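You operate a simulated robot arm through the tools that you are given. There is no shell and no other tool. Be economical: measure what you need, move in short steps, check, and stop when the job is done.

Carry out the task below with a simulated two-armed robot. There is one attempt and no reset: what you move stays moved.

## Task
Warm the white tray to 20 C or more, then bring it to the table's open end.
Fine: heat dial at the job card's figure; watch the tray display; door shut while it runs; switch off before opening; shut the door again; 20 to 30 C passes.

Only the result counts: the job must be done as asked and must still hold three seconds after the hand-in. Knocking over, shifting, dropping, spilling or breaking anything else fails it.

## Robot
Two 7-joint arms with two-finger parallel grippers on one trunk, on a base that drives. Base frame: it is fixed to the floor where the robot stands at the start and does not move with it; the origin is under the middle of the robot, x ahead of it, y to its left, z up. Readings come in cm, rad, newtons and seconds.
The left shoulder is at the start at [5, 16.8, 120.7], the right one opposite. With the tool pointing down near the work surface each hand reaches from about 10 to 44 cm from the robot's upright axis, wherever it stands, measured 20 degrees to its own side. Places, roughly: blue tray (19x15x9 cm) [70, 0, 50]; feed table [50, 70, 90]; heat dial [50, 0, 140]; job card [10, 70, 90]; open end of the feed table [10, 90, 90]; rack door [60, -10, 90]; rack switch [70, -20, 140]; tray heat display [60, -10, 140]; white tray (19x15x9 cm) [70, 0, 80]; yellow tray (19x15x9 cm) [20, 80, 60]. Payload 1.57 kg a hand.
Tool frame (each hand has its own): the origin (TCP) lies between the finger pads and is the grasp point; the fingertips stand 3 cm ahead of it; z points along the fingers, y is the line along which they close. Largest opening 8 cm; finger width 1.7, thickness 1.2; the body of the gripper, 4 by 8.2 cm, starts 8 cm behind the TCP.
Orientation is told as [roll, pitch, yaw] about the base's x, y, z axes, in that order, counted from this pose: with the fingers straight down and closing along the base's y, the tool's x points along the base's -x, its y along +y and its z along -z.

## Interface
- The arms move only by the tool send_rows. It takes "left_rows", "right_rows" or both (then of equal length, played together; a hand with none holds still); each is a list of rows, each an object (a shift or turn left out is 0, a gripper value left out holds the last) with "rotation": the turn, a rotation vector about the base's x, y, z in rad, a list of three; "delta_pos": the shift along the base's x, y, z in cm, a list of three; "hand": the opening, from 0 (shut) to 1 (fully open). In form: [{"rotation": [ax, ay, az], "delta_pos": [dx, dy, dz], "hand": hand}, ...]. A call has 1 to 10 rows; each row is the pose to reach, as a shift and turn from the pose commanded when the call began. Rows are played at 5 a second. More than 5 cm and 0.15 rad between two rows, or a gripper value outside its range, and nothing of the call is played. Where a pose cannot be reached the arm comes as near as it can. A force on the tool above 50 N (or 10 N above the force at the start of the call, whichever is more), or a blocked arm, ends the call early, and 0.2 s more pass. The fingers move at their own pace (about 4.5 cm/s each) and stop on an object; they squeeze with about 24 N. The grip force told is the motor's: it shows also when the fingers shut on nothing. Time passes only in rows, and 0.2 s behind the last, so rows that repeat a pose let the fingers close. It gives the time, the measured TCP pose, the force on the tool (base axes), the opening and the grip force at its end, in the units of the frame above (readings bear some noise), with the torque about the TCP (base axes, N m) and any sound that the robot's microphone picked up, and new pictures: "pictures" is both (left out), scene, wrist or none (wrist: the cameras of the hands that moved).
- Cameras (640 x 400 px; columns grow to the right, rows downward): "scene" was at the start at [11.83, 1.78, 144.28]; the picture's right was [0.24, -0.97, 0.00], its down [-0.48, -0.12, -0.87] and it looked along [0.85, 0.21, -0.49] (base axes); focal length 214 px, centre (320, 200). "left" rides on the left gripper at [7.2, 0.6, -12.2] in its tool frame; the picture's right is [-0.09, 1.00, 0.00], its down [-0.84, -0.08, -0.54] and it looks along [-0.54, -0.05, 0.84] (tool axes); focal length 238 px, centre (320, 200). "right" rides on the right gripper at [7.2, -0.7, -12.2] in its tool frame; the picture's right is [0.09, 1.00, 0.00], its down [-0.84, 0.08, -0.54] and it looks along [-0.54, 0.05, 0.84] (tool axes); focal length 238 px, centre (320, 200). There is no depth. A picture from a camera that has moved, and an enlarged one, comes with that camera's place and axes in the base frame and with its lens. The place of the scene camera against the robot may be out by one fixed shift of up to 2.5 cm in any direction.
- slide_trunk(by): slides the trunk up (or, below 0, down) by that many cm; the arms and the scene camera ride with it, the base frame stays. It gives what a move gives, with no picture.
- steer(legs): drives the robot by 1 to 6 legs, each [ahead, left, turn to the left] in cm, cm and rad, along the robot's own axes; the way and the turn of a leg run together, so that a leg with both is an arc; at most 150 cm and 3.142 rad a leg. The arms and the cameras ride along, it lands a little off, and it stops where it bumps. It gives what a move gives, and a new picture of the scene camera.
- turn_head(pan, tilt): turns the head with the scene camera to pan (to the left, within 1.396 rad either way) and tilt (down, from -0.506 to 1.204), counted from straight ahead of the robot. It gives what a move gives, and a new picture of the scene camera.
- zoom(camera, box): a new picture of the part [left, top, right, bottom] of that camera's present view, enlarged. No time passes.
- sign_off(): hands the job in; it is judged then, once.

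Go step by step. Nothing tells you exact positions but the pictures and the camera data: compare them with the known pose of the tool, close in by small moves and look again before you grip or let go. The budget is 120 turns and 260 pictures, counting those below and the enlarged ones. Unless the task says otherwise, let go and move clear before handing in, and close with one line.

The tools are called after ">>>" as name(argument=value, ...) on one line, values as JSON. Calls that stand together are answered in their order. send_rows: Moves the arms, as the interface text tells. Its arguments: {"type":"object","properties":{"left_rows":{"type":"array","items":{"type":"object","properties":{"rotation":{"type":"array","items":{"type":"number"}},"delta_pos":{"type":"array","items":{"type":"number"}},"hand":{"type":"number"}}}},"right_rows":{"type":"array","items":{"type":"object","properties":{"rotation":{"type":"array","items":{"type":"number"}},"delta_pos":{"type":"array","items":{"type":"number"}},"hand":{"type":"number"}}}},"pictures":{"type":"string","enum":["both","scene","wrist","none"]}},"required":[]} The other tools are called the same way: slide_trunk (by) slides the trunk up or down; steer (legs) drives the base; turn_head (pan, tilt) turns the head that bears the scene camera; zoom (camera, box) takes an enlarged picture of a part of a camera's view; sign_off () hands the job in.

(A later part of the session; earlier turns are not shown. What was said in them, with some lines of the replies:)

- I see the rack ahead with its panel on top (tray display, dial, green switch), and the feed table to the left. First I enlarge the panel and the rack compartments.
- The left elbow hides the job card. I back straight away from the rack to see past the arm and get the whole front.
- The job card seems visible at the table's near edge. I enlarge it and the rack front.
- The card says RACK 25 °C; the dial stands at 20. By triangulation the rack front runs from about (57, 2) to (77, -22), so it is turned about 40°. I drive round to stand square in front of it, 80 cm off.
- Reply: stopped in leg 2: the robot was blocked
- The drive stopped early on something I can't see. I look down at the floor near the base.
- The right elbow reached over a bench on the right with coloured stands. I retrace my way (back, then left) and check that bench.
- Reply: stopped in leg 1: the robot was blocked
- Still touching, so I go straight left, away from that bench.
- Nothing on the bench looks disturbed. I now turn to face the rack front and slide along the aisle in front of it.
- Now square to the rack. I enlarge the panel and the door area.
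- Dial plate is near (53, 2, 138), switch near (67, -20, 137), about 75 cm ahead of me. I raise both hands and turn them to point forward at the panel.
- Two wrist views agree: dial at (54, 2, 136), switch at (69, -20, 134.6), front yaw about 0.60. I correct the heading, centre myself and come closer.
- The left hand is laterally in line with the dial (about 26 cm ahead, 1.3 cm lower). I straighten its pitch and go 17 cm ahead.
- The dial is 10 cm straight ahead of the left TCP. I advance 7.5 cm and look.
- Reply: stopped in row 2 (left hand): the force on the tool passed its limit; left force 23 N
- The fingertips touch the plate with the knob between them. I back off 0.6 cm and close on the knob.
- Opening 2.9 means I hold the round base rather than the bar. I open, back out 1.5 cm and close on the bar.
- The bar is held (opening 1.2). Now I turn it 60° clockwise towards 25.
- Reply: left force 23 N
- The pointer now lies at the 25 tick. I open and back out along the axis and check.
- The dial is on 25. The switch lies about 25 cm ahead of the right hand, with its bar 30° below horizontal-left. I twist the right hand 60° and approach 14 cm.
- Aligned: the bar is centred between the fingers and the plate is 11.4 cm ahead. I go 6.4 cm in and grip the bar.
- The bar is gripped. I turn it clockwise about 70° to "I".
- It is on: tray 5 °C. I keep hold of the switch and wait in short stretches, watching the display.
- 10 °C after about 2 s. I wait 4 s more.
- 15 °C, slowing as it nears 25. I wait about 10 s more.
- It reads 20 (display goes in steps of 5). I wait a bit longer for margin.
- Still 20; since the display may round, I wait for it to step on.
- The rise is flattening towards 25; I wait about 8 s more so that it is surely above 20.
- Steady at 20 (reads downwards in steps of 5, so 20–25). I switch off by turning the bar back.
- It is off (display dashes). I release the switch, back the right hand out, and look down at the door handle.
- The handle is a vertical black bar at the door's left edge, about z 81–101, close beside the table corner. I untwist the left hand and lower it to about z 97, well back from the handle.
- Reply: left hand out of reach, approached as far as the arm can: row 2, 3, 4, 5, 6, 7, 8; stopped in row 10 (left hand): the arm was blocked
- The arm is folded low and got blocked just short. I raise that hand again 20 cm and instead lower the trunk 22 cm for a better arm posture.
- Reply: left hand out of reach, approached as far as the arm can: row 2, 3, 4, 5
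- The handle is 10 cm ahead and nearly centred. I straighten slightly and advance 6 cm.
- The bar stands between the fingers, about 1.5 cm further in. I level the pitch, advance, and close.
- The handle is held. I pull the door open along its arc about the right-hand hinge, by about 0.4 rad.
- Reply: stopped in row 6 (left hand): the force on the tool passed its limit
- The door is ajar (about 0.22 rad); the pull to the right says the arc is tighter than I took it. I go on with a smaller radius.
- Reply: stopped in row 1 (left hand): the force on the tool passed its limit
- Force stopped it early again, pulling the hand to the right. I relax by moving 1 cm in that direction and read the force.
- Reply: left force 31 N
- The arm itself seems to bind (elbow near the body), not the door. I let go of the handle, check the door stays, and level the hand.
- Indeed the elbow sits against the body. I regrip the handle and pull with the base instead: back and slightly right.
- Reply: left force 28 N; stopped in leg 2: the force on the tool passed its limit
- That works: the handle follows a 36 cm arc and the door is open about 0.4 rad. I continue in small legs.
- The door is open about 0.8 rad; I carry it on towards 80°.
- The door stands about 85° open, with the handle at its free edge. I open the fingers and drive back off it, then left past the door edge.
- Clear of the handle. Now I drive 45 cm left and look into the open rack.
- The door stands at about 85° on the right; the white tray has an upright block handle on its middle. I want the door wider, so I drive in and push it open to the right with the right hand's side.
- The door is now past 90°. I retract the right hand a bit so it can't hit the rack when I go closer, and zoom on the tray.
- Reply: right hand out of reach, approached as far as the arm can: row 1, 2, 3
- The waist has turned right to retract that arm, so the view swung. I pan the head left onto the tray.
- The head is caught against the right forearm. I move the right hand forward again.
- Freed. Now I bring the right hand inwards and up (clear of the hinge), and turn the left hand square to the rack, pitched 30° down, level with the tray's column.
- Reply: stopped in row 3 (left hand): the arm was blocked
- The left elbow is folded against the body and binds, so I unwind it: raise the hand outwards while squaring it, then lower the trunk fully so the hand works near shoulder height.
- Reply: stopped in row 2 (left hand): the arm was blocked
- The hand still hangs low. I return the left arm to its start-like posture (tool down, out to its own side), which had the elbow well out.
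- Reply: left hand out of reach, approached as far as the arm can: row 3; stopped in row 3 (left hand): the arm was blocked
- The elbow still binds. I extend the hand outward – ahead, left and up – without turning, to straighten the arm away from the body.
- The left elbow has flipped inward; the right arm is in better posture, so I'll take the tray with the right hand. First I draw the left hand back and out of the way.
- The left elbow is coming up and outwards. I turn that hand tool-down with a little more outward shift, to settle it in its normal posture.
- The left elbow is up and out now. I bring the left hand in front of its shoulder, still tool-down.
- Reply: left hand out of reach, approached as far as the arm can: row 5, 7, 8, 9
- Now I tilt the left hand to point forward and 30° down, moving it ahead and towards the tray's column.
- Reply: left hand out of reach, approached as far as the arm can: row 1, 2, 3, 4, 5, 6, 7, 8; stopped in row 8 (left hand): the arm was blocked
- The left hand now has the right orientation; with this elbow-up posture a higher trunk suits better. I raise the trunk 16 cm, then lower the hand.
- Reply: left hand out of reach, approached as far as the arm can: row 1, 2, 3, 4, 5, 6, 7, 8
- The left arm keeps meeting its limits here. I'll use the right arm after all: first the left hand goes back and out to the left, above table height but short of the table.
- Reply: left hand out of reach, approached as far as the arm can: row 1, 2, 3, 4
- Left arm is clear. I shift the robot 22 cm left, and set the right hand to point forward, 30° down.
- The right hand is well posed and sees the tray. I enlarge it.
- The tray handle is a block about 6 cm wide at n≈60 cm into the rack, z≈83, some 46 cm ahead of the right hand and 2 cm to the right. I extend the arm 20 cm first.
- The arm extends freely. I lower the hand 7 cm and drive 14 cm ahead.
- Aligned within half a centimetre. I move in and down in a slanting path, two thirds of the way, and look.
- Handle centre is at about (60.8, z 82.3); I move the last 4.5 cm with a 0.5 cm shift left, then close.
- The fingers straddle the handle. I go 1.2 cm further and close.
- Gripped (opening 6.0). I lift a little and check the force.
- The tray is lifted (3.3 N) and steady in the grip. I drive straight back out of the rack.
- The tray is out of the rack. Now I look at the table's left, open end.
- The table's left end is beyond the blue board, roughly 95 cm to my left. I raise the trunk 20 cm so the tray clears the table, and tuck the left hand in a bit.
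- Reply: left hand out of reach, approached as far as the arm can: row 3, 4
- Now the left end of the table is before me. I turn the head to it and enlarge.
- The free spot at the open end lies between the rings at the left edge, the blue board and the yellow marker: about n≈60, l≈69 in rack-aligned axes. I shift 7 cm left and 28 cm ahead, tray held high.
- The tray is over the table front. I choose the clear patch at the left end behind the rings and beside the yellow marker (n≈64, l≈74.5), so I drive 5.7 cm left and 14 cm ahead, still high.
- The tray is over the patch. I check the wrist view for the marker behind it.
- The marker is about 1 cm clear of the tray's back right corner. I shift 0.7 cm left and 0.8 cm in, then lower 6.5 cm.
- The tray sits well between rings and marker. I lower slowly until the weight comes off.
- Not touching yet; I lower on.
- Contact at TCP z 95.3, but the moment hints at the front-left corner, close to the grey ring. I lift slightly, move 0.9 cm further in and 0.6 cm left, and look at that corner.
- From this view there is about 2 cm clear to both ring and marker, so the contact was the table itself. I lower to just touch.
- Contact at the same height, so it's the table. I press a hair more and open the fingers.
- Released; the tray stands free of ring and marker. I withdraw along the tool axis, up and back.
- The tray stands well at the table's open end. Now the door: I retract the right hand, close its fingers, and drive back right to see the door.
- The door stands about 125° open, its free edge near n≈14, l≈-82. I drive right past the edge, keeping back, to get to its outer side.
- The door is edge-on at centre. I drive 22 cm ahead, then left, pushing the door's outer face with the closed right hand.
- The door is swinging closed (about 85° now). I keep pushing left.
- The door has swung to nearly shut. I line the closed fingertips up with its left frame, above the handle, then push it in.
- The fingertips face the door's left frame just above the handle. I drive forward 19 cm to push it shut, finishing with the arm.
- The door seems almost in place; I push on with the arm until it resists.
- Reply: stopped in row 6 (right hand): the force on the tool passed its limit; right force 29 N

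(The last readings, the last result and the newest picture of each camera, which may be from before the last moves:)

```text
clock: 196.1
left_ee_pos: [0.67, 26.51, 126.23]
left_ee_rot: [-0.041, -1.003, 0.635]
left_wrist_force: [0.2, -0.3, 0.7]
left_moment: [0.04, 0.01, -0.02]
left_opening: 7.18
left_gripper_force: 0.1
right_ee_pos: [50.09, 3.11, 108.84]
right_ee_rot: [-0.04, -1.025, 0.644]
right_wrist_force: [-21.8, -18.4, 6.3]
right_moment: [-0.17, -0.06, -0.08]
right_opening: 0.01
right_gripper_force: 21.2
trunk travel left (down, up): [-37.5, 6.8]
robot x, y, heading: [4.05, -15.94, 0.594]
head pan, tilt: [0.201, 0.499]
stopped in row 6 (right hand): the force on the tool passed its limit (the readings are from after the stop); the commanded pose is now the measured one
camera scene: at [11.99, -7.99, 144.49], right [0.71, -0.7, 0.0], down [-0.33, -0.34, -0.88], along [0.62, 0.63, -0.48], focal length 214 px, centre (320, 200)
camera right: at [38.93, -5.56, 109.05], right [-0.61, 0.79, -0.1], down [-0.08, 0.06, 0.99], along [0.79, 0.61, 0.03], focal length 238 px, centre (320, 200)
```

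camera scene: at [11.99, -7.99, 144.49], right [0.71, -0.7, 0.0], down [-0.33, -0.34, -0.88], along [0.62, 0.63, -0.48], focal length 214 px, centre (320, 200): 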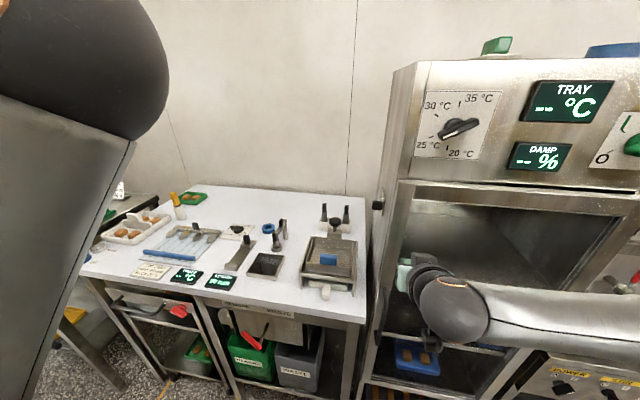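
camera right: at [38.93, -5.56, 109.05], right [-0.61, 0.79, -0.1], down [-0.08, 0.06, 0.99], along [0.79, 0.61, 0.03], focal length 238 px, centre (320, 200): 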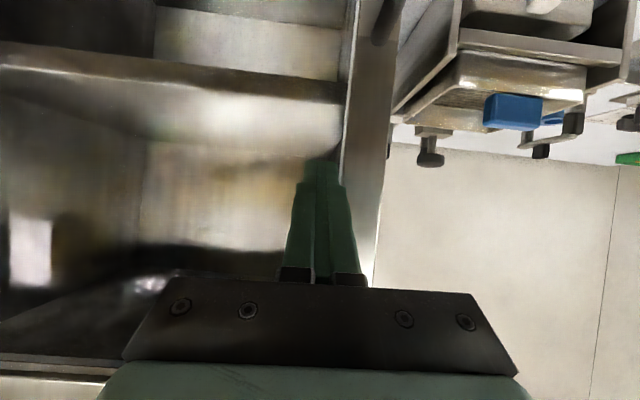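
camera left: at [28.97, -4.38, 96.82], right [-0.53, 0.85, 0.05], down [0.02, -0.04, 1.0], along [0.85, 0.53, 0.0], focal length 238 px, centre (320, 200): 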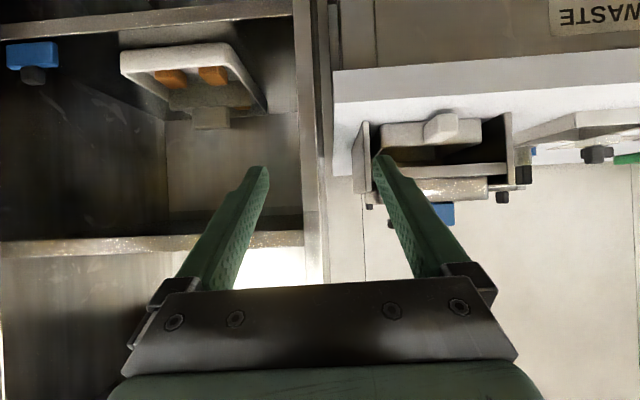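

Firm resistance (28 N) with the tip at the rack's front plane: the door is shut. I back off and check.

>>> send_rows(right_rows=[{"delta_pos": [-3.3, -2.26, 0]}, {"delta_pos": [-6.6, -4.5, 0]}, {"delta_pos": [-9.9, -6.8, 0]}], pictures="none")

>>> steer(legs=[[-30, 0, 0], [0, -20, 0]])

>>> turn_head(pan=-0.1, tilt=0.5)

>>> zoom(camera="scene", box=[220, 60, 440, 320])

```text
clock: 196.9
left_ee_pos: [0.97, 26.86, 126.01]
left_ee_rot: [-0.043, -0.998, 0.637]
left_wrist_force: [-0.1, 0.3, 0.2]
left_moment: [0.01, -0.01, -0.01]
left_opening: 7.19
left_gripper_force: 0.1
right_ee_pos: [41.04, -1.39, 108.59]
right_ee_rot: [-0.042, -1.027, 0.637]
right_wrist_force: [0.5, -0.2, -1.1]
right_moment: [0.0, -0.01, -0.03]
right_opening: 0.01
right_gripper_force: 21.1
right hand out of reach, approached as far as the arm can: row 3
trunk travel left (down, up): [-37.5, 6.8]
robot x, y, heading: [3.57, -15.5, 0.589]
head pan, tilt: [0.201, 0.499]
```

```text
clock: 200.1
left_ee_pos: [-12.16, -6.41, 126.09]
left_ee_rot: [-0.042, -0.998, 0.636]
left_wrist_force: [0.2, 0.4, 0.5]
left_moment: [0.02, -0.01, 0.02]
left_opening: 7.22
left_gripper_force: 0.1
right_ee_pos: [27.95, -34.66, 108.6]
right_ee_rot: [-0.04, -1.026, 0.638]
right_wrist_force: [0.1, 0.4, 0.4]
right_moment: [0.01, 0.0, -0.01]
right_opening: 0.0
right_gripper_force: 21.3
trunk travel left (down, up): [-37.5, 6.8]
robot x, y, heading: [-9.85, -49.49, 0.591]
head pan, tilt: [0.201, 0.499]
camera scene: at [-0.72, -40.94, 144.43], right [0.71, -0.7, 0.0], down [-0.34, -0.34, -0.88], along [0.62, 0.63, -0.48], focal length 214 px, centre (320, 200)
```

scene: 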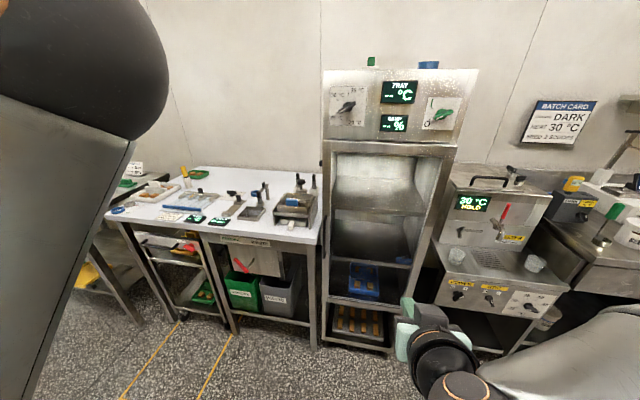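

```text
clock: 200.9
left_ee_pos: [-12.22, -6.38, 126.03]
left_ee_rot: [-0.042, -0.998, 0.638]
left_wrist_force: [0.7, 0.5, -0.5]
left_moment: [0.0, -0.01, -0.01]
left_opening: 7.23
left_gripper_force: 0.0
right_ee_pos: [28.01, -34.63, 108.63]
right_ee_rot: [-0.041, -1.027, 0.638]
right_wrist_force: [0.2, 0.3, -0.1]
right_moment: [0.03, -0.01, 0.01]
right_opening: 0.0
right_gripper_force: 21.2
trunk travel left (down, up): [-37.5, 6.8]
robot x, y, heading: [-9.33, -49.32, 0.588]
head pan, tilt: [-0.099, 0.499]
camera scene: at [0.86, -43.04, 144.43], right [0.47, -0.88, 0.0], down [-0.42, -0.23, -0.88], along [0.77, 0.42, -0.48], focal length 214 px, centre (320, 200)
```

scene: 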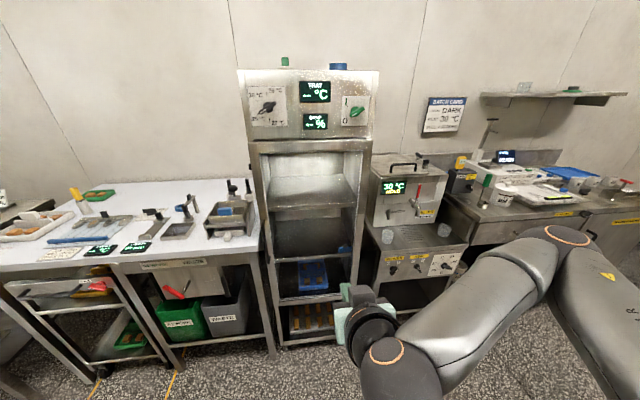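

```text
1.54 times, centred on (330, 190) of scene
camera zoom: at [0.86, -43.04, 144.43], right [0.47, -0.88, 0.0], down [-0.42, -0.23, -0.88], along [0.77, 0.42, -0.48], focal length 330 px, centre (305, 215)
```

zoom: 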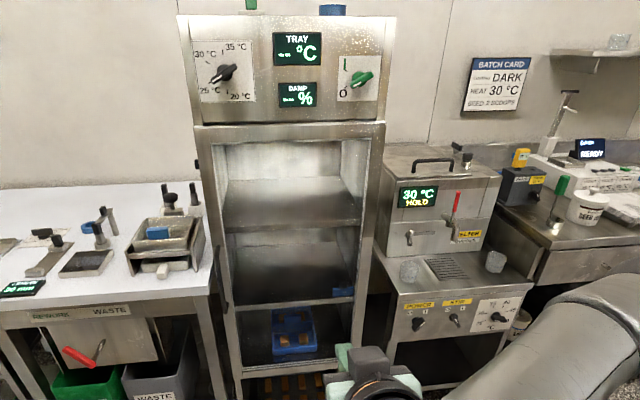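

The door lies flush, the switch is off and the blue tray is undisturbed. A last enlarged look at the door gap and the white tray.

>>> zoom(camera="scene", box=[235, 60, 385, 170])

>>> zoom(camera="scene", box=[0, 170, 150, 270])

>>> zoom(camera="scene", box=[240, 220, 390, 350])

```text
3.64 times, centred on (310, 115) of scene
camera zoom: at [0.86, -43.04, 144.43], right [0.47, -0.88, 0.0], down [-0.42, -0.23, -0.88], along [0.77, 0.42, -0.48], focal length 780 px, centre (356, 509)
```

zoom: 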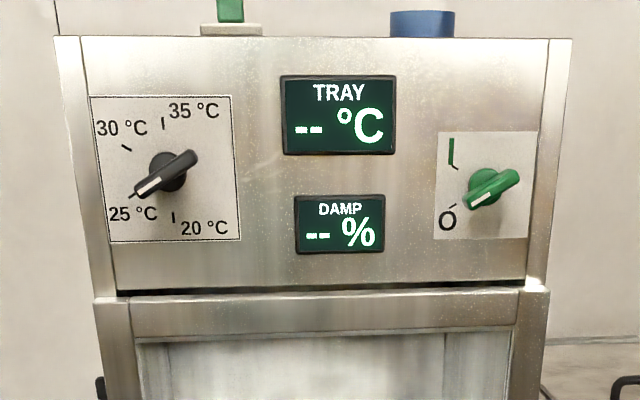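

```text
4.00 times, centred on (75, 220) of scene
camera zoom: at [0.86, -43.04, 144.43], right [0.47, -0.88, 0.0], down [-0.42, -0.23, -0.88], along [0.77, 0.42, -0.48], focal length 858 px, centre (1300, 120)
```

zoom: 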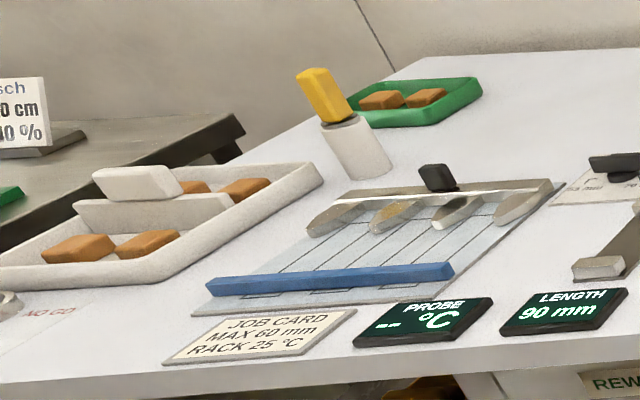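

```text
3.08 times, centred on (315, 285) of scene
camera zoom: at [0.86, -43.04, 144.43], right [0.47, -0.88, 0.0], down [-0.42, -0.23, -0.88], along [0.77, 0.42, -0.48], focal length 660 px, centre (335, -62)
```

zoom: 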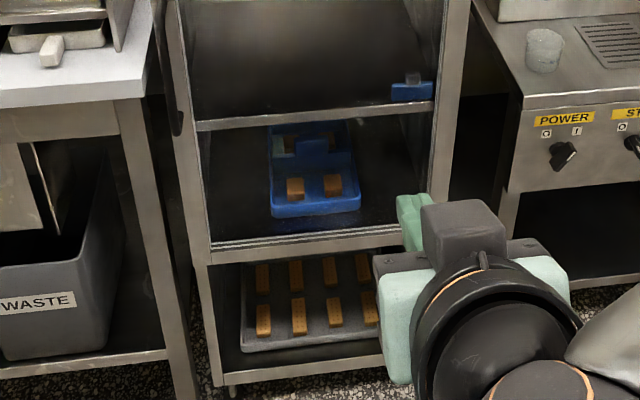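

The dial is at 25, the switch is off, the door is shut, and the white tray stands at the table's open end with the hands clear. I hand in.

>>> sign_off()

```text
The job is handed in.
```

The white tray is at the table's open end. I heated it with the dial at 25 °C until the display held steady at 20 °C. It counts in steps of 5, so I take the tray to be between 20 and 25 °C. The rack was switched off before I opened it, and its door is shut again.
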